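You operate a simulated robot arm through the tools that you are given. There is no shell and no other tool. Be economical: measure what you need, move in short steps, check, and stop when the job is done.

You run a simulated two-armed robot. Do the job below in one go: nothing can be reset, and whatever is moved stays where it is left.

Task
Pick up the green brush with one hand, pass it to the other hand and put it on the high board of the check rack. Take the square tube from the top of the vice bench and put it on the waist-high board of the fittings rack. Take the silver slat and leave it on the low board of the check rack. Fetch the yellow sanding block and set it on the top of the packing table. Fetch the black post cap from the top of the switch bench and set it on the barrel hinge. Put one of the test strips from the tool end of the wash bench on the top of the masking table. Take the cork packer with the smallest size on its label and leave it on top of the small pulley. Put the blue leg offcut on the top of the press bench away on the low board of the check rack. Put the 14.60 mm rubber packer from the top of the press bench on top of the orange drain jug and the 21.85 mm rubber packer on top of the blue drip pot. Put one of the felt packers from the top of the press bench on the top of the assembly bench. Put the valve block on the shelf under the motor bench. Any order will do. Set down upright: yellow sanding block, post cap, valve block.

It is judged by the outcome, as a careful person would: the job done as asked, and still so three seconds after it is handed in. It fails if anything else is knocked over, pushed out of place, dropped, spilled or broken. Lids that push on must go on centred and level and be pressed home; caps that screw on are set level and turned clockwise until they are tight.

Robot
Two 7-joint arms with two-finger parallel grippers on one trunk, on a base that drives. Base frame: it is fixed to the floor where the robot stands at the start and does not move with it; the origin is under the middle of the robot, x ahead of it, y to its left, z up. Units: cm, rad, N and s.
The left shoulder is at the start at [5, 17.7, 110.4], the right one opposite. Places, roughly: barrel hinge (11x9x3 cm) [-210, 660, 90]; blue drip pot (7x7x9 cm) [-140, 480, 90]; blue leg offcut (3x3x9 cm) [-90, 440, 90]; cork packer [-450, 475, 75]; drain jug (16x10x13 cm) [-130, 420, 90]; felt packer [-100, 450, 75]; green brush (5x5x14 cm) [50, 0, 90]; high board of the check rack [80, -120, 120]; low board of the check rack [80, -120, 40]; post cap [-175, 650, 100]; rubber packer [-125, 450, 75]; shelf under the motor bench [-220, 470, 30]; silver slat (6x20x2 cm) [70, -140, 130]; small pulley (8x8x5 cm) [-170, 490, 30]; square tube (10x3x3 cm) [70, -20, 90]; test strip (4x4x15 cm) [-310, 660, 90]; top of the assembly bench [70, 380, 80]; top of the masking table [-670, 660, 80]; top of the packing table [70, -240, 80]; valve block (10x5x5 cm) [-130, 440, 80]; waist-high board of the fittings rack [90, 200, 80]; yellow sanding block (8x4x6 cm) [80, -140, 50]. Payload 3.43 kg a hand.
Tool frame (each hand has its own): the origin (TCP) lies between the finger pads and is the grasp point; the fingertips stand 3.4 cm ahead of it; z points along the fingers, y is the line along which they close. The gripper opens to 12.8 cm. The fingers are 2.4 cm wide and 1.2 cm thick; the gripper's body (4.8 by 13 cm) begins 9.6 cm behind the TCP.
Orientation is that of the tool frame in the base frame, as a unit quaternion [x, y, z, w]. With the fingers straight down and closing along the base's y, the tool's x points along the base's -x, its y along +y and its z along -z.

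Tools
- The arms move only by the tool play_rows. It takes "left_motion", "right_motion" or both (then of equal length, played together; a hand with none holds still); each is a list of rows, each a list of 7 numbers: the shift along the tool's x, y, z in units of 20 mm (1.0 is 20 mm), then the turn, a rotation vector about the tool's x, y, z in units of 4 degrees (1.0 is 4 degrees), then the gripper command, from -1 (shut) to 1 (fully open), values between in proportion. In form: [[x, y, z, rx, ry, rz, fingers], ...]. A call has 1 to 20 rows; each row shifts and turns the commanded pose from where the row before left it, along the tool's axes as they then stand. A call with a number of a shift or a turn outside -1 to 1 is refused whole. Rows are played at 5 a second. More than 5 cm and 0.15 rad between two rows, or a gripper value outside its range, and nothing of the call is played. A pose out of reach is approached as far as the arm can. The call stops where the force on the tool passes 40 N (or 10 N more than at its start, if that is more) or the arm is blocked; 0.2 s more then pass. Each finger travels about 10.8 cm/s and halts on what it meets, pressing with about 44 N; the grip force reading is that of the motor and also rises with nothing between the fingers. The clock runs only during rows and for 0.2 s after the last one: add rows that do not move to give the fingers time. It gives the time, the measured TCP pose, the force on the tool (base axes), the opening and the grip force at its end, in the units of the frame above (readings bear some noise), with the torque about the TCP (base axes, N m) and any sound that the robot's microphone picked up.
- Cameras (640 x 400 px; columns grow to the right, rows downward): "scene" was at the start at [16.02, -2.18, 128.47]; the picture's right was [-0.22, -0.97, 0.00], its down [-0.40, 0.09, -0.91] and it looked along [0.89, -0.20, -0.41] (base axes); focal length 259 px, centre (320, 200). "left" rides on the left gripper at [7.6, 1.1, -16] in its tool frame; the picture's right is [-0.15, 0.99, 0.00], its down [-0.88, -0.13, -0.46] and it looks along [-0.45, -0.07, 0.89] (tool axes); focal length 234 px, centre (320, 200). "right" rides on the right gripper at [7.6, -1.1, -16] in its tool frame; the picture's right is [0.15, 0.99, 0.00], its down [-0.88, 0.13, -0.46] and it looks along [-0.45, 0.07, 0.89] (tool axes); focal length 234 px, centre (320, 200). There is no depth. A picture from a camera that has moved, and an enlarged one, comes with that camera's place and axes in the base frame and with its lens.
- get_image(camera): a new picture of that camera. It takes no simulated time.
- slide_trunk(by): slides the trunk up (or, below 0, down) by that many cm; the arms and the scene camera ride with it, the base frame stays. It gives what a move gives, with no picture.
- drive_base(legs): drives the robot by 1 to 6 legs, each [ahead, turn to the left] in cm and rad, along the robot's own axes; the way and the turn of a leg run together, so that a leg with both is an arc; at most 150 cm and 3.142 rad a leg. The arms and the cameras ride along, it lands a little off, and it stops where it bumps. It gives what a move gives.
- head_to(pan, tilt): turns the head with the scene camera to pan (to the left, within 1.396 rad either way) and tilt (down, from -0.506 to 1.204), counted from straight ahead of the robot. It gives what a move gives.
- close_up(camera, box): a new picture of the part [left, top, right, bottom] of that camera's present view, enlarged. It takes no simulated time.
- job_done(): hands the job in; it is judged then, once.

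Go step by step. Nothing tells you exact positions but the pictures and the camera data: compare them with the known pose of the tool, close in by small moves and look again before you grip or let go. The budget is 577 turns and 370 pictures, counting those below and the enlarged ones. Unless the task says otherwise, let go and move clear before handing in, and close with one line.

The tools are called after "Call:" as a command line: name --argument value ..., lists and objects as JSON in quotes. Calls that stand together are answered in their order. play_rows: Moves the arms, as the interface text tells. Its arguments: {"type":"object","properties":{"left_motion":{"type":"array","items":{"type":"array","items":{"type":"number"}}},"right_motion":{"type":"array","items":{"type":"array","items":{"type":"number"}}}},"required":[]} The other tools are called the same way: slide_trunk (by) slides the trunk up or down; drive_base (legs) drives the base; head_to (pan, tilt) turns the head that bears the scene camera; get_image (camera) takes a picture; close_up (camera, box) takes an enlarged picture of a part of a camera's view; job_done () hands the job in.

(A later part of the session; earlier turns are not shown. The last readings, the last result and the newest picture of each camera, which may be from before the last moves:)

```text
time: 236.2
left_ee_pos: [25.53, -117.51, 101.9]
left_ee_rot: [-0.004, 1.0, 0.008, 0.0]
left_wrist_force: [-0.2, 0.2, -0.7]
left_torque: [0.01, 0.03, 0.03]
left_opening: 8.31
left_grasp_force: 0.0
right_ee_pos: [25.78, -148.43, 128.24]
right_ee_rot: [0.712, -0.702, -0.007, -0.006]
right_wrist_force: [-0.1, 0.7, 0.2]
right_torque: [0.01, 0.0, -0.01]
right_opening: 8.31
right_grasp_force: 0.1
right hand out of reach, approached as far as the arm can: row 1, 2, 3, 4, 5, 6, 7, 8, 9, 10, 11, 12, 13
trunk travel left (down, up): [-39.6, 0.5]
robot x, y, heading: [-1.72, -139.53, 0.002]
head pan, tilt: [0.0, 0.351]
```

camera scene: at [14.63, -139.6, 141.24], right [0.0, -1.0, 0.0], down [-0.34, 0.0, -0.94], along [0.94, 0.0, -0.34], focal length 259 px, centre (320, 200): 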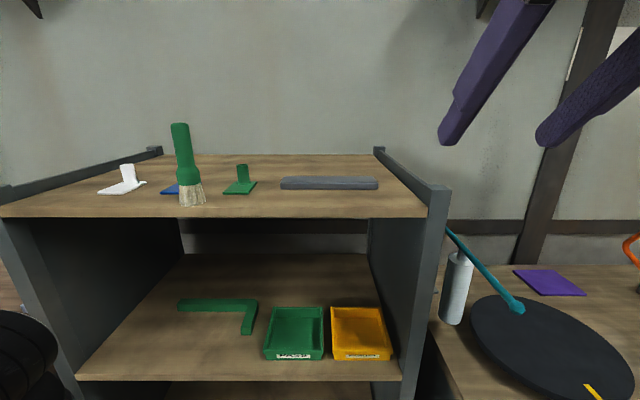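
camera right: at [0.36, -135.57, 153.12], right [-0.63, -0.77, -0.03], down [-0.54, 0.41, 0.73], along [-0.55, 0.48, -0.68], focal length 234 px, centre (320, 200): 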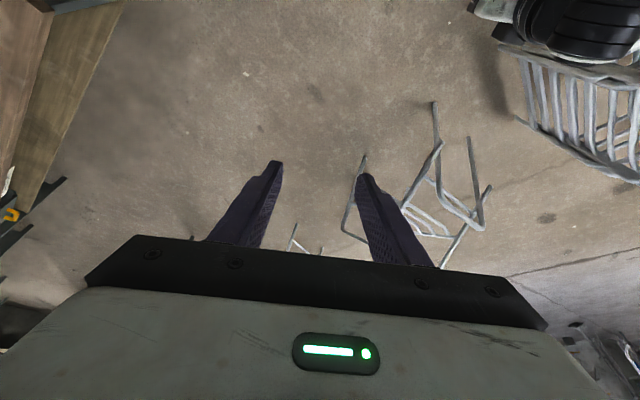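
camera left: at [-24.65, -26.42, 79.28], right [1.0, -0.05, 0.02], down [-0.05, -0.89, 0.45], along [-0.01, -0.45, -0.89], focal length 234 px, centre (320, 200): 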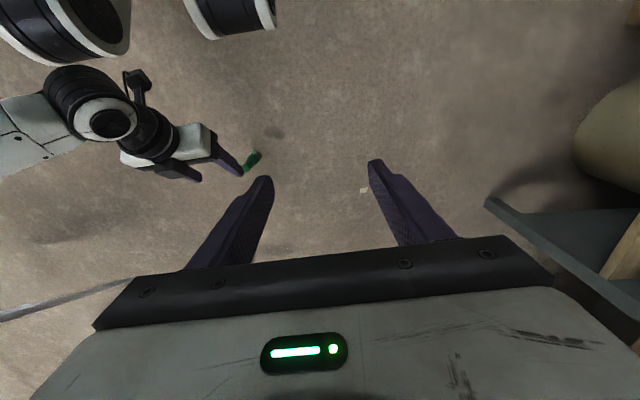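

Turning that way is limited; I try the other direction.

Call:
play_rows --right_motion '[[0, 0, 0, 0, 0, 1, 0.3], [0, 0, 0, 0, 0, 1, 0.3], [0, 0, 0, 0, 0, 1, 0.3], [0, 0, 0, 0, 0, 1, 0.3], [0, 0, 0, 0, 0, 1, 0.3], [0, 0, 0, 0, 0, 1, 0.3], [0, 0, 0, 0, 0, 1, 0.3], [0, 0, 0, 0, 0, 1, 0.3], [0, 0, 0, 0, 0, 1, 0.3], [0, 0, 0, 0, 0, 1, 0.3], [0, 0, 0, 0, 0, 1, 0.3], [0, 0, 0, 0, 0, 1, 0.3], [0, 0, 0, 0, 0, 1, 0.3], [0, 0, 0, 0, 0, 1, 0.3], [0, 0, 0, 0, 0, 1, 0.3], [0, 0, 0, 0, 0, 1, 0.3], [0, 0, 0, 0, 0, 1, 0.3], [0, 0, 0, 0, 0, 1, 0.3], [0, 0, 0, 0, 0, 1, 0.3], [0, 0, 0, 0, 0, 1, 0.3]]'

Call:
play_rows --right_motion '[[-1, 0, 0, 0, 0, 1, 0.3], [-1, 0, 0, 0, 0, 1, 0.3], [-1, 0, 0, 0, 0, 1, 0.3], [-1, 0, 0, 0, 0, 1, 0.3], [-1, 0, 0, 0, 0, 1, 0.3], [0, 0, 0, 0, 0, 1, 0.3], [0, 0, 0, 0, 0, 1, 0.3], [0, 0, 0, 0, 0, 1, 0.3], [0, 0, 0, 0, 0, 1, 0.3], [0, 0, 0, 0, 0, 1, 0.3], [0, 0, 0, 0, 0, 1, 0.3], [0, 0, 0, 0, 0, 1, 0.3], [0, 0, 0, 0, 0, 1, 0.3], [0, 0, 0, 0, 0, 1, 0.3], [0, 0, 0, 0, 0, 1, 0.3], [0, 0, 0, 0, 0, 1, 0.3], [0, 0, 0, 0, 0, 1, 0.3], [0, 0, 0, 0, 0, 1, 0.3], [0, 0, 0, 0, 0, 1, 0.3], [0, 0, 0, 0, 0, 1, 0.3]]'

Call:
play_rows --right_motion '[[0, 0, 0, 0, 0, 1, 0.3], [0, 0, 0, 0, 0, 1, 0.3], [0, 0, 0, 0, 0, 1, 0.3], [0, 0, 0, 0, 0, 1, 0.3], [0, 0, 0, 0, 0, 1, 0.3]]'

```text
time: 240.4
left_ee_pos: [25.62, -117.51, 101.9]
left_ee_rot: [-0.004, 1.0, 0.008, -0.001]
left_wrist_force: [0.9, -0.5, 0.3]
left_torque: [0.02, -0.01, 0.0]
left_opening: 8.34
left_grasp_force: 0.1
right_ee_pos: [25.86, -148.32, 128.26]
right_ee_rot: [-0.093, 0.996, 0.009, 0.0]
right_wrist_force: [0.7, -0.7, -0.5]
right_torque: [0.01, 0.02, 0.0]
right_opening: 8.34
right_grasp_force: 0.0
trunk travel left (down, up): [-39.6, 0.5]
robot x, y, heading: [-1.94, -139.32, 0.005]
head pan, tilt: [0.0, 0.351]
```

```text
time: 244.6
left_ee_pos: [25.61, -117.63, 101.99]
left_ee_rot: [-0.004, 1.0, 0.009, -0.001]
left_wrist_force: [0.0, -0.5, -0.5]
left_torque: [-0.01, 0.0, -0.02]
left_opening: 8.33
left_grasp_force: 0.0
right_ee_pos: [35.69, -147.9, 128.09]
right_ee_rot: [0.568, 0.823, 0.008, -0.006]
right_wrist_force: [-0.8, -0.5, -0.4]
right_torque: [-0.01, -0.05, 0.01]
right_opening: 8.33
right_grasp_force: 0.1
trunk travel left (down, up): [-39.6, 0.5]
robot x, y, heading: [-1.66, -139.18, 0.0]
head pan, tilt: [0.0, 0.351]
```

```text
time: 245.8
left_ee_pos: [25.72, -117.59, 101.75]
left_ee_rot: [-0.004, 1.0, 0.007, 0.0]
left_wrist_force: [0.2, 0.1, -0.1]
left_torque: [0.0, 0.04, 0.0]
left_opening: 8.32
left_grasp_force: 0.1
right_ee_pos: [35.81, -147.86, 128.23]
right_ee_rot: [0.703, 0.711, 0.006, -0.007]
right_wrist_force: [0.1, 0.3, 0.4]
right_torque: [0.0, 0.01, 0.01]
right_opening: 8.29
right_grasp_force: 0.1
trunk travel left (down, up): [-39.6, 0.5]
robot x, y, heading: [-1.61, -139.41, 0.001]
head pan, tilt: [0.0, 0.351]
```

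The opposite turn works well. I raise the hand and drive up to the slat.

Call:
play_rows --right_motion '[[0, 0, -1, 0, 0, 0, 0.6], [0, 0, -1, 0, 0, 0, 0.6], [0, 0, -1, 0, 0, 0, 0.6], [0, 0, -0.5, 0, 0, 0, 0.6]]'

Call:
drive_base --legs '[[19, 0]]'

Call:
get_image --camera "right"

Call:
get_image --camera "scene"

```text
time: 246.8
left_ee_pos: [25.6, -117.6, 101.83]
left_ee_rot: [-0.004, 1.0, 0.007, 0.001]
left_wrist_force: [-0.5, 1.0, -0.5]
left_torque: [-0.02, 0.0, -0.01]
left_opening: 8.32
left_grasp_force: 0.0
right_ee_pos: [35.9, -148.07, 135.17]
right_ee_rot: [0.702, 0.712, 0.006, -0.007]
right_wrist_force: [0.4, 0.2, -0.1]
right_torque: [0.0, -0.01, 0.01]
right_opening: 10.25
right_grasp_force: 0.0
trunk travel left (down, up): [-39.6, 0.5]
robot x, y, heading: [-1.63, -139.46, 0.003]
head pan, tilt: [0.0, 0.351]
```

```text
time: 248.3
left_ee_pos: [44.3, -117.52, 101.78]
left_ee_rot: [-0.004, 1.0, 0.008, -0.002]
left_wrist_force: [1.3, -0.6, 0.2]
left_torque: [-0.03, 0.02, -0.01]
left_opening: 8.29
left_grasp_force: 0.0
right_ee_pos: [54.44, -148.12, 135.08]
right_ee_rot: [0.702, 0.712, 0.006, -0.008]
right_wrist_force: [0.7, -1.3, -0.5]
right_torque: [0.01, 0.04, 0.0]
right_opening: 10.22
right_grasp_force: 0.1
trunk travel left (down, up): [-39.6, 0.5]
robot x, y, heading: [16.96, -139.91, 0.001]
head pan, tilt: [0.0, 0.351]
```

```text
300 pictures are left
camera right: at [53.36, -140.83, 151.26], right [0.99, 0.16, 0.0], down [0.14, -0.89, 0.44], along [0.07, -0.43, -0.9], focal length 234 px, centre (320, 200)
```

right: 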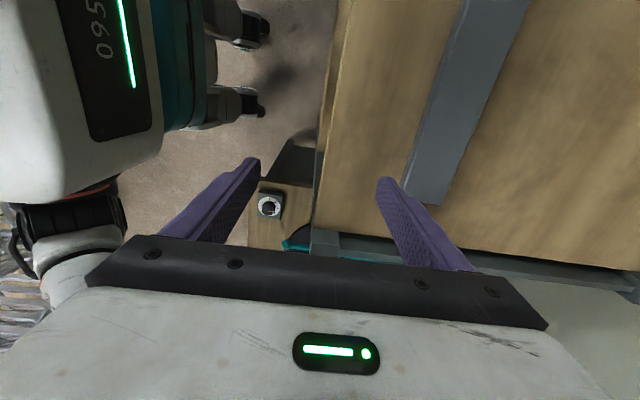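

```text
299 pictures are left
camera scene: at [33.34, -139.55, 141.23], right [0.0, -1.0, 0.0], down [-0.34, 0.0, -0.94], along [0.94, 0.0, -0.34], focal length 259 px, centre (320, 200)
```

scene: 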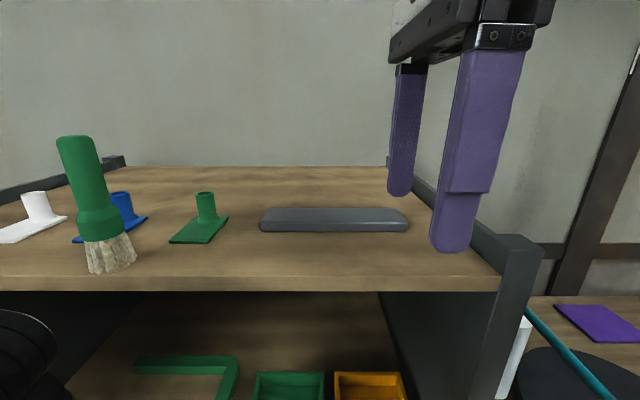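

Call:
play_rows --left_motion '[[0, 0, 1, 0, 0, 0, 0.3], [0, 0, 1, 0, 0, 0, 0.3], [0, 0, 1, 0, 0, 0, 0.3], [0, 0, 1, 0, 0, 0, 0.3], [0, 0, 1, 0, 0, 0, 0.3], [0, 0, 1, 0, 0, 0, 0.3], [0, 0, 0, 0, 0, 0, 0.3], [0, 0, 0, 0, 0, 0, 0.3], [0, 0, 0, 0, 0, 0, 0.3]]' --right_motion '[[0.8, 0.7, 0, 0, 0, 0, 0.6], [0.8, 0.7, 0, 0, 0, 0, 0.6], [0.8, 0.7, 0, 0, 0, 0, 0.6], [0.8, 0.7, 0, 0, 0, 0, 0.6], [0.3, 0.7, 0, 0, 0, 0, 0.6], [0, 0.7, 0, 0, 0, 0, 0.6], [0, 0.7, 0, 0, 0, 0, 0.6], [0, 0.7, 0, 0, 0, 0, 0.6], [0, 0.7, 0, 0, 0, 0, 0.6]]'

Call:
get_image --camera "scene"

```text
time: 250.3
left_ee_pos: [44.27, -117.51, 89.89]
left_ee_rot: [-0.003, 1.0, 0.008, 0.001]
left_wrist_force: [0.6, 0.9, -0.3]
left_torque: [0.02, 0.01, 0.02]
left_opening: 8.3
left_grasp_force: 0.0
right_ee_pos: [65.6, -141.19, 134.89]
right_ee_rot: [0.702, 0.712, 0.009, -0.007]
right_wrist_force: [-0.2, -0.6, -0.1]
right_torque: [0.05, -0.03, 0.01]
right_opening: 10.27
right_grasp_force: 0.0
right hand out of reach, approached as far as the arm can: row 9
trunk travel left (down, up): [-39.6, 0.5]
robot x, y, heading: [16.84, -139.31, 0.004]
head pan, tilt: [0.0, 0.351]
```

```text
298 pictures are left
camera scene: at [33.27, -139.58, 141.24], right [0.0, -1.0, 0.0], down [-0.34, 0.0, -0.94], along [0.94, 0.0, -0.34], focal length 259 px, centre (320, 200)
```

scene: 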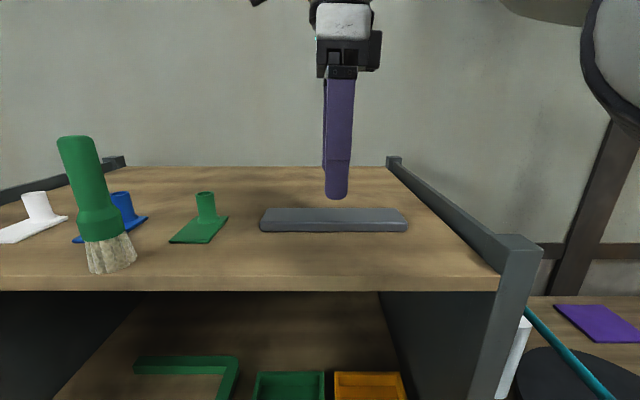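

Call:
drive_base --legs '[[2.3, 0]]'

Call:
get_image --camera "right"

```text
time: 251.1
left_ee_pos: [46.69, -117.35, 89.93]
left_ee_rot: [-0.003, 1.0, 0.007, -0.001]
left_wrist_force: [0.6, -0.3, 0.5]
left_torque: [-0.02, -0.01, 0.02]
left_opening: 8.31
left_grasp_force: 0.1
right_ee_pos: [67.99, -141.16, 134.74]
right_ee_rot: [0.703, 0.712, 0.006, -0.007]
right_wrist_force: [-0.1, -0.1, 0.3]
right_torque: [-0.04, 0.02, 0.01]
right_opening: 10.23
right_grasp_force: 0.1
trunk travel left (down, up): [-39.6, 0.5]
robot x, y, heading: [18.76, -139.33, -0.0]
head pan, tilt: [0.0, 0.351]
```

```text
297 pictures are left
camera right: at [66.91, -133.97, 150.9], right [0.99, 0.16, 0.0], down [0.14, -0.89, 0.44], along [0.07, -0.43, -0.9], focal length 234 px, centre (320, 200)
```

right: 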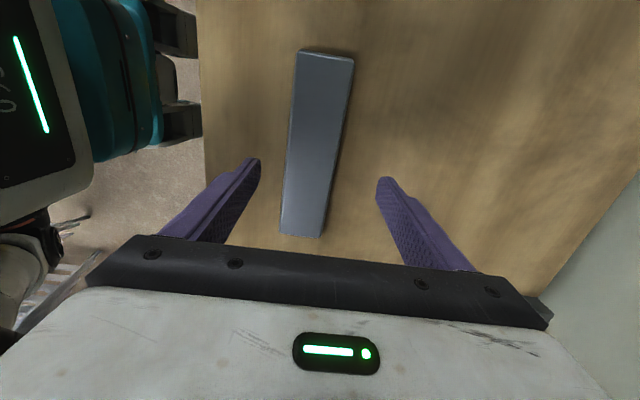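

Call:
play_rows --right_motion '[[0, -0.1, 1, 0, 0, 0, 0.5], [0, -0.1, 1, 0, 0, 0, 0.5], [0.3, 0, 0.7, 0, 0, 0, 0.5], [0, 0, 0.15, 0, 0, 0, 0.5]]'

```text
time: 252.1
left_ee_pos: [46.69, -117.5, 90.03]
left_ee_rot: [-0.003, 1.0, 0.008, 0.0]
left_wrist_force: [0.1, -0.3, 0.5]
left_torque: [0.02, -0.01, -0.04]
left_opening: 8.32
left_grasp_force: 0.2
right_ee_pos: [67.41, -140.49, 129.2]
right_ee_rot: [0.703, 0.711, 0.008, -0.008]
right_wrist_force: [0.3, 0.2, -0.9]
right_torque: [0.0, -0.02, 0.01]
right_opening: 9.61
right_grasp_force: 0.1
trunk travel left (down, up): [-39.6, 0.5]
robot x, y, heading: [19.07, -139.28, 0.007]
head pan, tilt: [0.0, 0.351]
```

Call:
play_rows --right_motion '[[0, 0, 0.15, 0, 0, 0, 0.3], [0, 0, 0, 0, 0, 0, 0], [0, 0, 0, 0, 0, 0, -0.3], [0, 0, 0, 0, 0, 0, -1], [0, 0, 0, 0, 0, 0, -1], [0, 0, 0, 0, 0, 0, -1]]'

Call:
get_image --camera "right"

```text
time: 253.5
left_ee_pos: [46.66, -117.53, 90.01]
left_ee_rot: [-0.003, 1.0, 0.008, 0.0]
left_wrist_force: [0.5, 0.2, -0.1]
left_torque: [-0.03, 0.0, 0.0]
left_opening: 8.31
left_grasp_force: 0.1
right_ee_pos: [67.49, -140.52, 128.82]
right_ee_rot: [0.703, 0.712, 0.008, -0.007]
right_wrist_force: [-0.4, 0.6, -0.4]
right_torque: [-0.05, 0.1, -0.13]
right_opening: 5.45
right_grasp_force: 43.3
trunk travel left (down, up): [-39.6, 0.5]
robot x, y, heading: [18.88, -139.51, -0.0]
head pan, tilt: [0.0, 0.351]
```

```text
296 pictures are left
camera right: at [66.43, -133.31, 145.0], right [0.99, 0.16, 0.0], down [0.14, -0.89, 0.44], along [0.07, -0.43, -0.9], focal length 234 px, centre (320, 200)
```

right: 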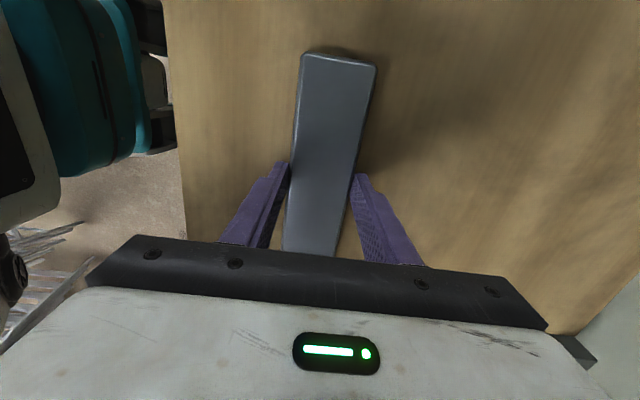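

Slat gripped. I lift it, back away and look at the low board.

Call:
play_rows --right_motion '[[0, 0, -1, 0, 0, 0, -1], [0, 0, -1, 0, 0, 0, -1], [0, 0, -1, 0, 0, 0, -1], [0, 0, -1, 0, 0, 0, -1]]'

Call:
drive_base --legs '[[-50, 0]]'

Call:
slide_trunk --by -25

Call:
head_to --pan 0 --tilt 0.6

Call:
get_image --camera "scene"

```text
time: 254.5
left_ee_pos: [46.66, -117.47, 90.01]
left_ee_rot: [-0.003, 1.0, 0.009, 0.0]
left_wrist_force: [-0.1, -0.9, -0.2]
left_torque: [0.02, 0.03, 0.02]
left_opening: 8.33
left_grasp_force: 0.0
right_ee_pos: [66.84, -141.3, 136.01]
right_ee_rot: [0.703, 0.711, 0.01, -0.008]
right_wrist_force: [-0.5, -0.7, -2.9]
right_torque: [0.09, 0.03, 0.0]
right_opening: 5.45
right_grasp_force: 44.1
right hand out of reach, approached as far as the arm can: row 4
trunk travel left (down, up): [-39.6, 0.5]
robot x, y, heading: [19.33, -139.32, -0.001]
head pan, tilt: [0.0, 0.351]
```

```text
time: 257.5
left_ee_pos: [-3.05, -117.54, 90.02]
left_ee_rot: [-0.006, 1.0, 0.008, 0.0]
left_wrist_force: [-0.5, 0.1, -0.9]
left_torque: [0.0, -0.03, 0.01]
left_opening: 8.31
left_grasp_force: 0.1
right_ee_pos: [17.09, -140.89, 135.91]
right_ee_rot: [0.701, 0.713, 0.008, -0.006]
right_wrist_force: [0.0, -0.5, -3.0]
right_torque: [0.02, 0.01, 0.01]
right_opening: 5.46
right_grasp_force: 44.3
trunk travel left (down, up): [-39.6, 0.5]
robot x, y, heading: [-30.4, -139.69, 0.006]
head pan, tilt: [0.0, 0.351]
```

```text
time: 260.1
left_ee_pos: [-3.04, -117.62, 64.95]
left_ee_rot: [-0.006, 1.0, 0.008, 0.0]
left_wrist_force: [0.0, -0.7, 1.0]
left_torque: [0.04, 0.02, 0.0]
left_opening: 8.33
left_grasp_force: 0.0
right_ee_pos: [17.04, -140.98, 111.02]
right_ee_rot: [0.7, 0.714, 0.008, -0.006]
right_wrist_force: [0.2, 0.1, -2.6]
right_torque: [0.07, 0.01, 0.01]
right_opening: 5.43
right_grasp_force: 44.0
trunk travel left (down, up): [-14.6, 25.5]
robot x, y, heading: [-30.45, -140.21, 0.008]
head pan, tilt: [0.0, 0.351]
```

```text
time: 260.8
left_ee_pos: [-3.08, -117.53, 64.98]
left_ee_rot: [-0.007, 1.0, 0.007, 0.0]
left_wrist_force: [0.5, -0.5, -0.6]
left_torque: [-0.01, -0.01, -0.02]
left_opening: 8.33
left_grasp_force: 0.0
right_ee_pos: [17.08, -140.94, 110.91]
right_ee_rot: [0.701, 0.713, 0.009, -0.007]
right_wrist_force: [-0.4, -0.6, -3.2]
right_torque: [0.05, -0.01, 0.01]
right_opening: 5.43
right_grasp_force: 43.8
trunk travel left (down, up): [-14.6, 25.5]
robot x, y, heading: [-30.39, -139.78, 0.011]
head pan, tilt: [0.0, 0.6]
```

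```text
295 pictures are left
camera scene: at [-14.53, -139.68, 113.96], right [0.01, -1.0, 0.0], down [-0.56, 0.0, -0.83], along [0.83, 0.01, -0.56], focal length 259 px, centre (320, 200)
```

scene: 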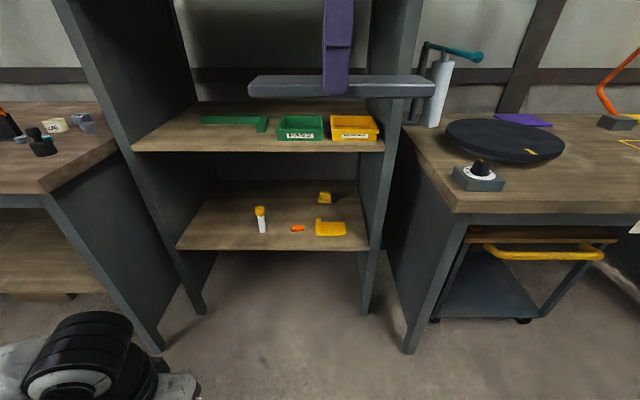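

Call:
close_up --camera "scene" --box '[170, 170, 410, 320]'

```text
2.67 times, centred on (290, 245) of scene
camera zoom: at [-14.53, -139.68, 113.96], right [0.01, -1.0, 0.0], down [-0.56, 0.0, -0.83], along [0.83, 0.01, -0.56], focal length 690 px, centre (400, 80)
```

zoom: 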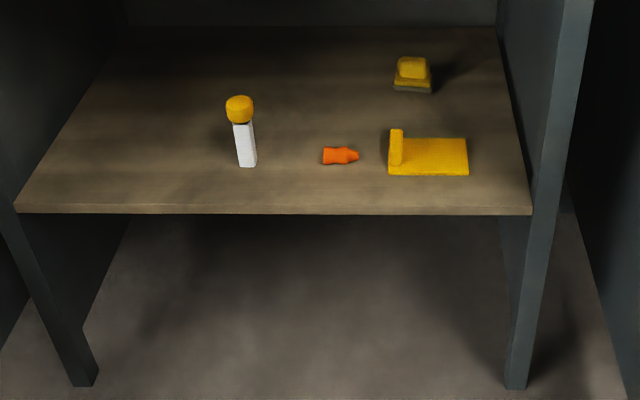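

The yellow sanding block with the grey sole stands at the back of the low board near (80, -140); its left part (y -90 to -110) is free. I drive to face that part.

Call:
drive_base --legs '[[0, 1.56], [33, 0], [0, -1.57]]'

Call:
slide_trunk --by -10

Call:
play_rows --left_motion '[[0, 0, -1, 0, 0, 0, 0.3], [0, 0, -1, 0, 0, 0, 0.3], [0, 0, -1, 0, 0, 0, 0.3], [0, 0, -1, 0, 0, 0, 0.3], [0, 0, -1, 0, 0, 0, 0.3], [0, 0, -1, 0, 0, 0, 0.3], [0, 0, -1, 0, 0, 0, 0.3], [0, 0, -1, 0, 0, 0, 0.3], [0, 0, -1, 0, 0, 0, 0.3], [0, 0, -1, 0, 0, 0, 0.3], [0, 0, -1, 0, 0, 0, 0.3], [0, 0, -1, 0, 0, 0, 0.3], [0, 0, -1, 0, 0, 0, 0.3], [0, 0, -1, 0, 0, 0, 0.3], [0, 0, -1, 0, 0, 0, 0.3], [0, 0, -1, 0, 0, 0, 0.3], [0, 0, -1, 0, 0, 0, 0.3], [0, 0, -1, 0, 0, 0, 0.3], [0, 0, -1, 0, 0, 0, 0.3], [0, 0, -1, 0, 0, 0, 0.3]]' --right_motion '[[0, 0, 1, 0, 0, 0, -1], [0, 0, 1, 0, 0, 0, -1], [0, 0, 1, 0, 0, 0, -1], [0, 0, 1, 0, 0, 0, -1], [0, 0, 1, 0, 0, 0, -1], [0, 0, 1, 0, 0, 0, -1], [0, 0, 1, 0, 0, 0, -1], [0, 0, 1, 0, 0, 0, -1], [0, 0, 1, 0, 0, 0, -1], [0, 0, 1, 0, 0, 0, -1], [0, 0, 1, 0, 0, 0, -1], [0, 0, 1, 0, 0, 0, -1], [0, 0, 1, 0, 0, 0, -1], [0, 0, 1, 0, 0, 0, -1], [0, 0, 1, 0, 0, 0, -1], [0, 0, 1, 0, 0, 0, -1], [0, 0, 1, 0, 0, 0, -1], [0, 0, 0, 0, 0, 0, -1], [0, 0, 0, 0, 0, 0, -1], [0, 0, 0, 0, 0, 0, -1]]'

Call:
get_image --camera "scene"

```text
time: 270.6
left_ee_pos: [-2.56, -85.19, 64.99]
left_ee_rot: [0.0, 1.0, 0.009, -0.001]
left_wrist_force: [-0.6, -0.4, -1.1]
left_torque: [-0.01, -0.01, 0.04]
left_opening: 8.31
left_grasp_force: 0.0
right_ee_pos: [17.24, -108.84, 111.04]
right_ee_rot: [0.704, 0.71, 0.008, -0.006]
right_wrist_force: [-0.9, 0.3, -2.8]
right_torque: [0.05, 0.02, 0.07]
right_opening: 5.46
right_grasp_force: 44.2
trunk travel left (down, up): [-14.6, 25.5]
robot x, y, heading: [-30.19, -107.36, -0.003]
head pan, tilt: [0.0, 0.6]
```

```text
time: 271.9
left_ee_pos: [-2.67, -85.33, 54.82]
left_ee_rot: [0.0, 1.0, 0.009, -0.001]
left_wrist_force: [-0.2, 0.3, 0.7]
left_torque: [0.0, 0.01, -0.03]
left_opening: 8.31
left_grasp_force: 0.1
right_ee_pos: [17.19, -108.94, 101.01]
right_ee_rot: [0.705, 0.709, 0.009, -0.006]
right_wrist_force: [0.0, 0.4, -3.9]
right_torque: [-0.02, -0.02, 0.0]
right_opening: 5.47
right_grasp_force: 44.4
trunk travel left (down, up): [-4.6, 35.5]
robot x, y, heading: [-30.19, -107.05, -0.006]
head pan, tilt: [0.0, 0.6]
```

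```text
time: 276.1
left_ee_pos: [-2.7, -85.82, 95.15]
left_ee_rot: [0.0, 1.0, 0.008, -0.001]
left_wrist_force: [-0.1, 0.1, 0.7]
left_torque: [0.0, -0.02, -0.02]
left_opening: 8.3
left_grasp_force: 0.0
right_ee_pos: [17.37, -108.15, 66.86]
right_ee_rot: [0.704, 0.71, 0.009, -0.006]
right_wrist_force: [0.5, -0.6, -3.0]
right_torque: [-0.01, 0.02, -0.02]
right_opening: 5.47
right_grasp_force: 44.2
trunk travel left (down, up): [-4.6, 35.5]
robot x, y, heading: [-30.26, -107.21, 0.003]
head pan, tilt: [0.0, 0.6]
```

```text
293 pictures are left
camera scene: at [-14.37, -107.28, 103.96], right [-0.01, -1.0, 0.0], down [-0.57, 0.0, -0.83], along [0.82, 0.0, -0.57], focal length 259 px, centre (320, 200)
```

scene: 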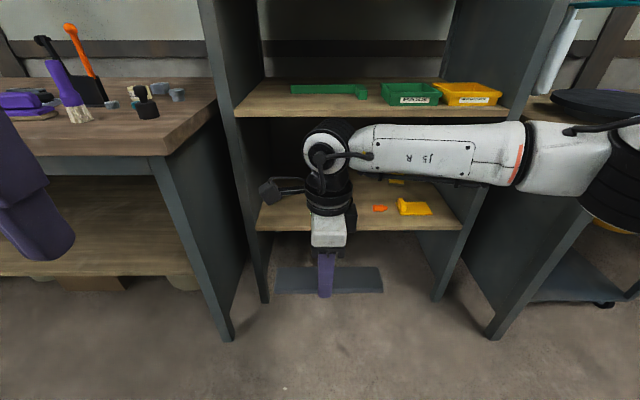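

Call:
play_rows --right_motion '[[0.9, 0, 0, -1, 0, 0, -1], [0.9, 0, 0, -1, 0, 0, -1], [0.9, 0, 0, -1, 0, 0, -1], [0.9, 0, 0, -1, 0, 0, -1], [0, 0, 0, -1, 0, 0, -1], [0, 0, 0, -1, 0, 0, -1], [0, -0.37, 0.84, 0, 0, 0, -1], [0, -0.37, 0.84, 0, 0, 0, -1], [0, -0.37, 0.84, 0, 0, 0, -1]]'

Call:
drive_base --legs '[[28, 0]]'

Call:
get_image --camera "scene"

Call:
get_image --camera "right"

```text
time: 278.1
left_ee_pos: [-2.68, -85.95, 95.13]
left_ee_rot: [0.0, 1.0, 0.009, -0.001]
left_wrist_force: [0.2, 0.0, 0.2]
left_torque: [0.0, 0.0, 0.01]
left_opening: 8.3
left_grasp_force: 0.0
right_ee_pos: [17.51, -100.88, 61.63]
right_ee_rot: [0.691, 0.691, 0.157, 0.142]
right_wrist_force: [0.2, 0.8, -3.6]
right_torque: [0.01, 0.02, 0.01]
right_opening: 5.46
right_grasp_force: 44.0
trunk travel left (down, up): [-4.6, 35.5]
robot x, y, heading: [-30.24, -107.45, -0.008]
head pan, tilt: [0.0, 0.6]
```

```text
time: 280.1
left_ee_pos: [25.15, -85.82, 95.16]
left_ee_rot: [-0.002, 1.0, 0.009, 0.0]
left_wrist_force: [-1.1, 0.1, -0.5]
left_torque: [0.02, -0.02, 0.0]
left_opening: 8.31
left_grasp_force: 0.1
right_ee_pos: [45.27, -100.79, 61.64]
right_ee_rot: [0.689, 0.693, 0.157, 0.141]
right_wrist_force: [0.1, 0.7, -2.0]
right_torque: [0.03, 0.04, 0.03]
right_opening: 5.43
right_grasp_force: 43.5
trunk travel left (down, up): [-4.6, 35.5]
robot x, y, heading: [-2.25, -107.13, -0.003]
head pan, tilt: [0.0, 0.6]
```

```text
292 pictures are left
camera scene: at [13.47, -107.29, 103.96], right [0.0, -1.0, 0.0], down [-0.57, 0.0, -0.82], along [0.82, 0.0, -0.57], focal length 259 px, centre (320, 200)
```

scene: 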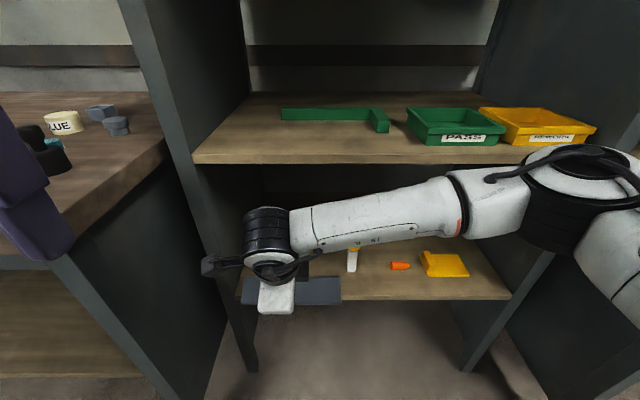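

```text
291 pictures are left
camera right: at [37.69, -93.63, 75.95], right [0.9, 0.15, 0.41], down [-0.06, -0.89, 0.45], along [0.43, -0.43, -0.79], focal length 234 px, centre (320, 200)
```

right: 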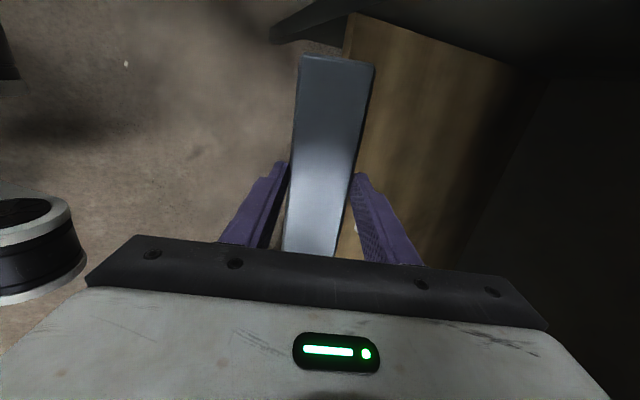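

The forearm's elbow would meet the middle board if I drove in like this. I tilt the hand more and reach in with the arm instead.

Call:
play_rows --right_motion '[[0, 0, 0, -1, 0, 0, -1], [0, 0, 0, -1, 0, 0, -1], [0, 0, 0, -1, 0, 0, -1], [0, 0, 0, -1, 0, 0, -1], [0, 0, 0, -1, 0, 0, -1], [0, 0, 0, -1, 0, 0, -1], [0, 0.67, 0.74, 0, 0, 0, -1], [0, 0.67, 0.74, 0, 0, 0, -1], [0, 0.67, 0.74, 0, 0, 0, -1], [0, 0.67, 0.74, 0, 0, 0, -1]]'

Call:
get_image --camera "scene"

Call:
get_image --camera "right"

```text
time: 282.3
left_ee_pos: [24.99, -85.77, 95.17]
left_ee_rot: [-0.002, 1.0, 0.008, -0.001]
left_wrist_force: [-0.7, 0.4, 0.8]
left_torque: [0.0, 0.0, -0.02]
left_opening: 8.32
left_grasp_force: 0.1
right_ee_pos: [53.25, -100.73, 61.79]
right_ee_rot: [0.645, 0.646, 0.297, 0.281]
right_wrist_force: [0.2, 0.3, -2.8]
right_torque: [0.0, 0.03, -0.05]
right_opening: 5.46
right_grasp_force: 44.2
trunk travel left (down, up): [-4.6, 35.5]
robot x, y, heading: [-2.54, -107.21, -0.001]
head pan, tilt: [0.0, 0.6]
```

```text
290 pictures are left
camera scene: at [13.47, -107.29, 103.96], right [0.0, -1.0, 0.0], down [-0.57, 0.0, -0.82], along [0.82, 0.0, -0.57], focal length 259 px, centre (320, 200)
```

scene: 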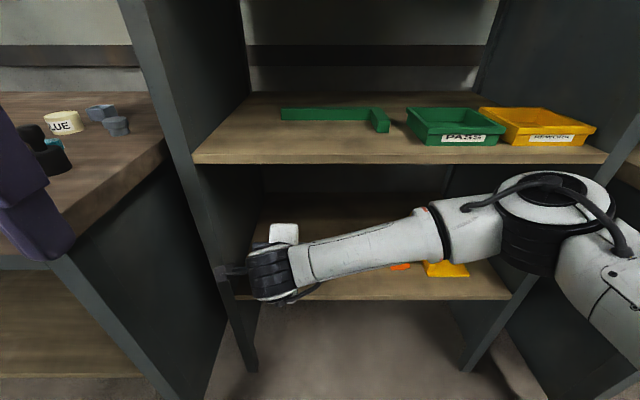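

```text
289 pictures are left
camera right: at [40.67, -93.54, 71.73], right [0.66, 0.14, 0.74], down [-0.24, -0.89, 0.38], along [0.71, -0.43, -0.55], focal length 234 px, centre (320, 200)
```

right: 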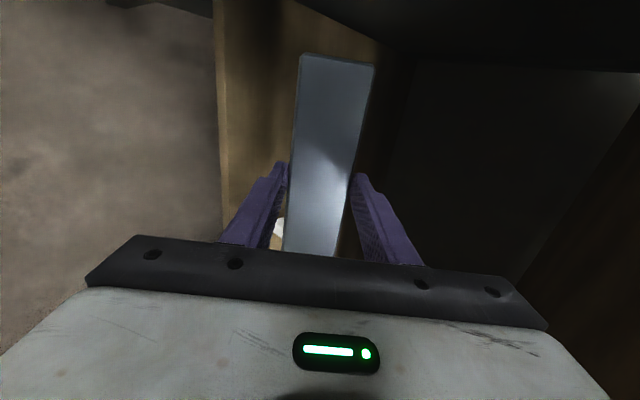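

The slat is already over the board because of the tilt. I move in 2 cm more and lower it.

Call:
play_rows --right_motion '[[0, 0.67, 0.74, 0, 0, 0, -1], [0, -0.5, 0.45, 0, 0, 0, -1], [0, -0.5, 0.45, 0, 0, 0, -1], [0, -0.5, 0.45, 0, 0, 0, -1], [0, -0.37, 0.34, 0, 0, 0, -1]]'

Call:
get_image --camera "scene"

Call:
get_image --camera "right"

```text
time: 283.5
left_ee_pos: [25.2, -85.87, 95.23]
left_ee_rot: [-0.001, 1.0, 0.008, -0.001]
left_wrist_force: [0.0, 0.4, 0.1]
left_torque: [0.03, 0.02, 0.02]
left_opening: 8.31
left_grasp_force: 0.1
right_ee_pos: [55.22, -100.49, 56.64]
right_ee_rot: [0.645, 0.646, 0.297, 0.281]
right_wrist_force: [1.0, 0.1, -3.0]
right_torque: [0.01, 0.05, -0.02]
right_opening: 5.44
right_grasp_force: 43.6
trunk travel left (down, up): [-4.6, 35.5]
robot x, y, heading: [-2.35, -107.22, 0.0]
head pan, tilt: [0.0, 0.6]
```

```text
288 pictures are left
camera scene: at [13.47, -107.29, 103.96], right [0.0, -1.0, 0.0], down [-0.57, 0.0, -0.82], along [0.82, 0.0, -0.57], focal length 259 px, centre (320, 200)
```

scene: 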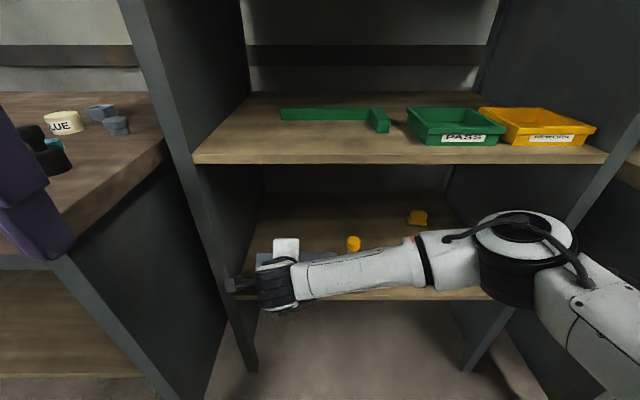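

```text
287 pictures are left
camera right: at [42.57, -93.37, 66.62], right [0.66, 0.14, 0.74], down [-0.24, -0.89, 0.38], along [0.71, -0.43, -0.55], focal length 234 px, centre (320, 200)
```

right: 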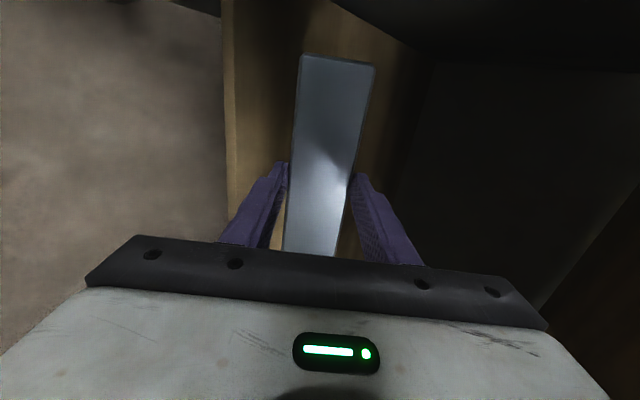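

Call:
play_rows --right_motion '[[0, -0.186, 0.167, 0, 0, 0, -1], [0, -0.186, 0.167, 0, 0, 0, -1], [0, -0.186, 0.167, 0, 0, 0, -1]]'

Call:
play_rows --right_motion '[[0, -0.11, 0.1, 0, 0, 0, -1], [0, -0.11, 0.1, 0, 0, 0, -1]]'

```text
time: 284.3
left_ee_pos: [25.19, -85.83, 95.16]
left_ee_rot: [-0.002, 1.0, 0.007, -0.001]
left_wrist_force: [-0.7, -0.1, -0.4]
left_torque: [-0.01, 0.01, 0.0]
left_opening: 8.32
left_grasp_force: 0.1
right_ee_pos: [55.22, -100.49, 55.09]
right_ee_rot: [0.645, 0.646, 0.298, 0.28]
right_wrist_force: [0.0, -0.4, -3.1]
right_torque: [0.04, 0.06, -0.01]
right_opening: 5.44
right_grasp_force: 44.3
trunk travel left (down, up): [-4.6, 35.5]
robot x, y, heading: [-2.32, -107.03, -0.007]
head pan, tilt: [0.0, 0.6]
```

```text
time: 284.9
left_ee_pos: [25.18, -85.76, 95.14]
left_ee_rot: [-0.002, 1.0, 0.009, -0.001]
left_wrist_force: [0.2, 0.0, 0.4]
left_torque: [0.01, -0.05, -0.02]
left_opening: 8.32
left_grasp_force: 0.1
right_ee_pos: [55.24, -100.53, 54.67]
right_ee_rot: [0.645, 0.646, 0.298, 0.28]
right_wrist_force: [0.9, -0.2, -3.0]
right_torque: [0.04, 0.06, -0.01]
right_opening: 5.46
right_grasp_force: 43.9
trunk travel left (down, up): [-4.6, 35.5]
robot x, y, heading: [-2.6, -107.61, -0.003]
head pan, tilt: [0.0, 0.6]
```

Call:
play_rows --right_motion '[[0, -0.15, 0.134, 0, 0, 0, -1], [0, -0.15, 0.134, 0, 0, 0, -1]]'

Call:
play_rows --right_motion '[[0, -0.15, 0.134, 0, 0, 0, -1], [0, -0.15, 0.134, 0, 0, 0, -1]]'

Call:
play_rows --right_motion '[[0, -0.15, 0.134, 0, 0, 0, -1], [0, -0.15, 0.134, 0, 0, 0, -1]]'

```text
time: 285.5
left_ee_pos: [25.07, -85.95, 95.13]
left_ee_rot: [-0.002, 1.0, 0.008, -0.001]
left_wrist_force: [-0.7, -0.2, -0.2]
left_torque: [-0.02, 0.0, -0.01]
left_opening: 8.31
left_grasp_force: 0.0
right_ee_pos: [55.25, -100.39, 53.79]
right_ee_rot: [0.646, 0.646, 0.296, 0.28]
right_wrist_force: [0.0, -0.2, -3.5]
right_torque: [0.02, 0.06, 0.02]
right_opening: 5.47
right_grasp_force: 44.2
trunk travel left (down, up): [-4.6, 35.5]
robot x, y, heading: [-2.1, -107.14, 0.004]
head pan, tilt: [0.0, 0.6]
```

```text
time: 286.1
left_ee_pos: [25.01, -85.84, 95.18]
left_ee_rot: [-0.001, 1.0, 0.009, -0.001]
left_wrist_force: [-0.1, -0.4, 0.9]
left_torque: [0.03, 0.0, 0.03]
left_opening: 8.3
left_grasp_force: 0.1
right_ee_pos: [55.33, -100.31, 53.01]
right_ee_rot: [0.645, 0.646, 0.297, 0.281]
right_wrist_force: [0.1, -0.1, -2.8]
right_torque: [0.03, 0.06, -0.01]
right_opening: 5.45
right_grasp_force: 43.6
trunk travel left (down, up): [-4.6, 35.5]
robot x, y, heading: [-2.12, -107.11, -0.005]
head pan, tilt: [0.0, 0.6]
```

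```text
time: 286.7
left_ee_pos: [25.05, -85.92, 95.2]
left_ee_rot: [-0.001, 1.0, 0.009, -0.001]
left_wrist_force: [1.2, 0.0, -0.3]
left_torque: [0.01, 0.0, 0.01]
left_opening: 8.31
left_grasp_force: 0.0
right_ee_pos: [55.35, -100.48, 52.29]
right_ee_rot: [0.645, 0.645, 0.297, 0.281]
right_wrist_force: [1.1, 0.4, -2.9]
right_torque: [0.03, 0.08, 0.01]
right_opening: 5.47
right_grasp_force: 43.9
trunk travel left (down, up): [-4.6, 35.5]
robot x, y, heading: [-2.22, -106.92, -0.003]
head pan, tilt: [0.0, 0.6]
```

Call:
get_image --camera "right"

Call:
close_up --camera "scene" --box '[200, 200, 520, 400]'

```text
286 pictures are left
camera right: at [42.73, -93.24, 62.16], right [0.66, 0.14, 0.74], down [-0.24, -0.89, 0.38], along [0.71, -0.43, -0.55], focal length 234 px, centre (320, 200)
```

right: 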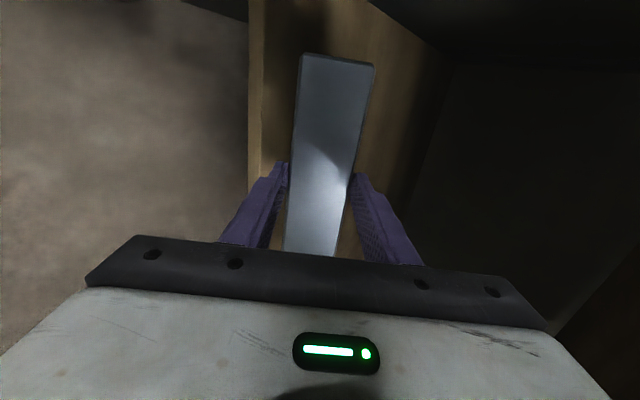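

```text
2.00 times, centred on (360, 300) of scene
camera zoom: at [13.47, -107.29, 103.96], right [0.0, -1.0, 0.0], down [-0.57, 0.0, -0.82], along [0.82, 0.0, -0.57], focal length 517 px, centre (240, 0)
```

zoom: 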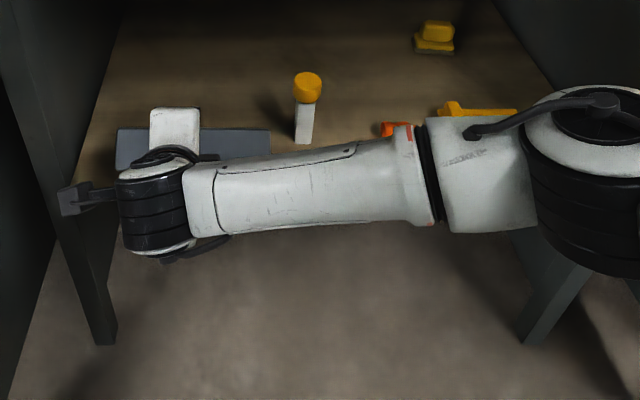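

Call:
play_rows --right_motion '[[0, -0.11, 0.1, 0, 0, 0, -1], [0, -0.11, 0.1, 0, 0, 0, -1]]'

Call:
play_rows --right_motion '[[0, -0.11, 0.1, 0, 0, 0, -1], [0, -0.11, 0.1, 0, 0, 0, -1]]'

Call:
play_rows --right_motion '[[0, -0.11, 0.1, 0, 0, 0, -1], [0, -0.11, 0.1, 0, 0, 0, -1]]'

```text
time: 287.3
left_ee_pos: [25.11, -85.84, 95.16]
left_ee_rot: [-0.002, 1.0, 0.008, -0.001]
left_wrist_force: [0.7, 0.0, 0.6]
left_torque: [-0.03, 0.02, -0.01]
left_opening: 8.31
left_grasp_force: 0.0
right_ee_pos: [55.18, -100.35, 51.46]
right_ee_rot: [0.645, 0.646, 0.297, 0.281]
right_wrist_force: [-0.4, 0.4, -1.8]
right_torque: [0.01, 0.05, 0.02]
right_opening: 5.47
right_grasp_force: 44.1
trunk travel left (down, up): [-4.6, 35.5]
robot x, y, heading: [-2.35, -106.86, -0.0]
head pan, tilt: [0.0, 0.6]
```

```text
time: 287.9
left_ee_pos: [25.15, -85.87, 95.2]
left_ee_rot: [-0.002, 1.0, 0.007, -0.001]
left_wrist_force: [0.1, -1.1, 0.5]
left_torque: [0.02, -0.01, -0.04]
left_opening: 8.3
left_grasp_force: 0.1
right_ee_pos: [55.24, -100.49, 50.95]
right_ee_rot: [0.646, 0.645, 0.297, 0.281]
right_wrist_force: [0.0, 0.1, -2.1]
right_torque: [0.04, 0.06, 0.0]
right_opening: 5.45
right_grasp_force: 44.2
trunk travel left (down, up): [-4.6, 35.5]
robot x, y, heading: [-2.51, -107.16, 0.001]
head pan, tilt: [0.0, 0.6]
```

```text
time: 288.5
left_ee_pos: [25.11, -85.82, 95.18]
left_ee_rot: [-0.002, 1.0, 0.008, 0.0]
left_wrist_force: [0.3, 0.3, 0.1]
left_torque: [0.0, -0.03, -0.02]
left_opening: 8.32
left_grasp_force: 0.1
right_ee_pos: [55.32, -100.4, 50.41]
right_ee_rot: [0.645, 0.646, 0.297, 0.28]
right_wrist_force: [0.1, -0.5, -3.2]
right_torque: [0.01, 0.03, -0.01]
right_opening: 5.45
right_grasp_force: 44.5
trunk travel left (down, up): [-4.6, 35.5]
robot x, y, heading: [-2.58, -107.0, 0.004]
head pan, tilt: [0.0, 0.6]
```

Call:
play_rows --right_motion '[[0, 0.5, 0.56, 0, 0, 0, -1], [0, 0.5, 0.56, 0, 0, 0, -1], [0, -0.15, 0.134, 0, 0, 0, -1]]'

Call:
get_image --camera "right"

```text
time: 289.3
left_ee_pos: [24.97, -85.84, 95.35]
left_ee_rot: [-0.002, 1.0, 0.01, 0.001]
left_wrist_force: [0.4, -0.6, 0.3]
left_torque: [0.02, -0.01, -0.01]
left_opening: 8.31
left_grasp_force: 0.0
right_ee_pos: [58.33, -100.28, 50.16]
right_ee_rot: [0.645, 0.645, 0.298, 0.281]
right_wrist_force: [-6.9, -5.4, 7.3]
right_torque: [-0.34, 0.46, -0.01]
right_opening: 5.44
right_grasp_force: 44.0
trunk travel left (down, up): [-4.6, 35.5]
robot x, y, heading: [-2.26, -107.01, -0.0]
head pan, tilt: [0.0, 0.6]
```

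```text
284 pictures are left
camera right: at [45.64, -93.27, 60.08], right [0.66, 0.14, 0.74], down [-0.24, -0.89, 0.38], along [0.71, -0.43, -0.55], focal length 234 px, centre (320, 200)
```

right: 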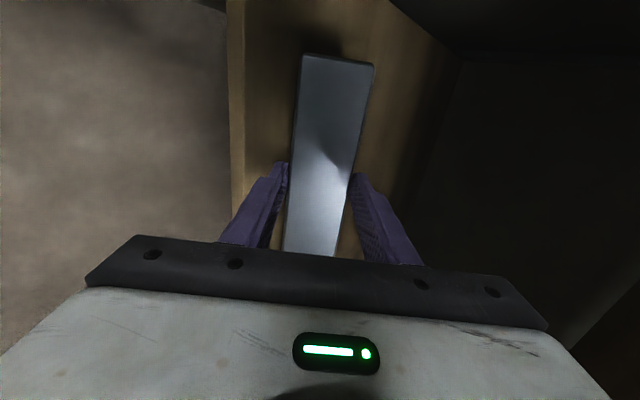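

Call:
play_rows --right_motion '[[0, 0.15, -0.13, 0, 0, 0, -0.05], [0, 0.15, -0.13, 0, 0, 0, 0.05], [0, 0.15, -0.13, 0, 0, 0, 0.15], [0, 0, 0, 0, 0, 0, 0.2], [0, 0, 0, 0, 0, 0, 0.2], [0, 0, 0, 0, 0, 0, 0.2]]'

Call:
get_image --camera "right"

```text
time: 290.7
left_ee_pos: [25.07, -85.87, 95.23]
left_ee_rot: [-0.002, 1.0, 0.009, 0.0]
left_wrist_force: [-0.7, 0.0, 0.7]
left_torque: [-0.02, -0.01, 0.0]
left_opening: 8.32
left_grasp_force: 0.1
right_ee_pos: [58.26, -100.5, 51.17]
right_ee_rot: [0.645, 0.646, 0.297, 0.28]
right_wrist_force: [0.2, -0.9, -0.8]
right_torque: [0.0, -0.02, 0.02]
right_opening: 7.67
right_grasp_force: 0.1
trunk travel left (down, up): [-4.6, 35.5]
robot x, y, heading: [-2.46, -106.85, 0.001]
head pan, tilt: [0.0, 0.6]
```

```text
283 pictures are left
camera right: at [45.64, -93.34, 61.13], right [0.66, 0.14, 0.74], down [-0.24, -0.89, 0.38], along [0.71, -0.43, -0.55], focal length 234 px, centre (320, 200)
```

right: 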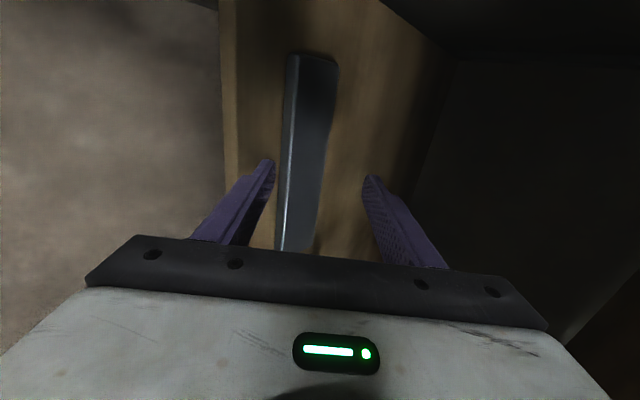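

The slat lies flat on the low board. I withdraw the hand along its own axis and back the base away.

Call:
play_rows --right_motion '[[0, 0, -1, 0, 0, 0, 0.2], [0, 0, -1, 0, 0, 0, 0.2], [0, 0, -1, 0, 0, 0, 0.2], [0, 0, -1, 0, 0, 0, 0.2], [0, 0, -1, 0, 0, 0, 0.2], [0, 0, -1, 0, 0, 0, 0.2]]'

Call:
drive_base --legs '[[-35, 0]]'

Call:
get_image --camera "scene"

```text
time: 292.1
left_ee_pos: [25.21, -85.92, 95.17]
left_ee_rot: [-0.001, 1.0, 0.009, 0.0]
left_wrist_force: [0.1, 0.2, -0.6]
left_torque: [-0.03, 0.02, -0.02]
left_opening: 8.31
left_grasp_force: 0.0
right_ee_pos: [49.24, -100.71, 59.32]
right_ee_rot: [0.645, 0.646, 0.297, 0.281]
right_wrist_force: [-0.6, -0.8, -0.2]
right_torque: [-0.01, -0.01, -0.01]
right_opening: 7.66
right_grasp_force: 0.0
trunk travel left (down, up): [-4.6, 35.5]
robot x, y, heading: [-2.61, -107.12, -0.004]
head pan, tilt: [0.0, 0.6]
```

```text
time: 294.4
left_ee_pos: [-10.96, -85.81, 95.19]
left_ee_rot: [-0.004, 1.0, 0.009, 0.001]
left_wrist_force: [0.2, 0.8, -0.3]
left_torque: [0.03, 0.0, -0.04]
left_opening: 8.31
left_grasp_force: 0.2
right_ee_pos: [13.33, -100.46, 59.26]
right_ee_rot: [0.644, 0.647, 0.298, 0.28]
right_wrist_force: [0.0, 0.8, -0.2]
right_torque: [-0.02, 0.0, 0.01]
right_opening: 7.69
right_grasp_force: 0.1
trunk travel left (down, up): [-4.6, 35.5]
robot x, y, heading: [-38.4, -107.09, 0.009]
head pan, tilt: [0.0, 0.6]
```

```text
282 pictures are left
camera scene: at [-22.55, -107.28, 103.96], right [0.0, -1.0, 0.0], down [-0.56, 0.0, -0.83], along [0.83, 0.0, -0.56], focal length 259 px, centre (320, 200)
```

scene: 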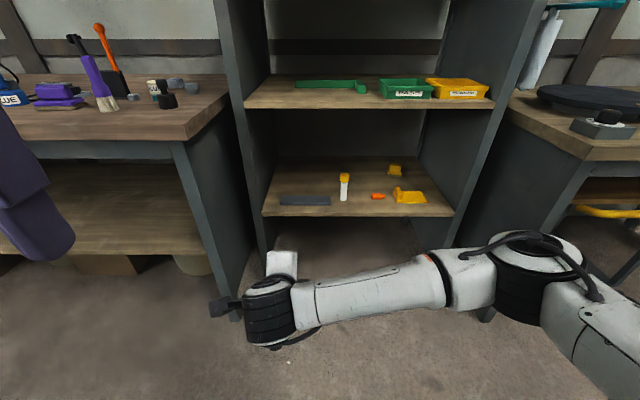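

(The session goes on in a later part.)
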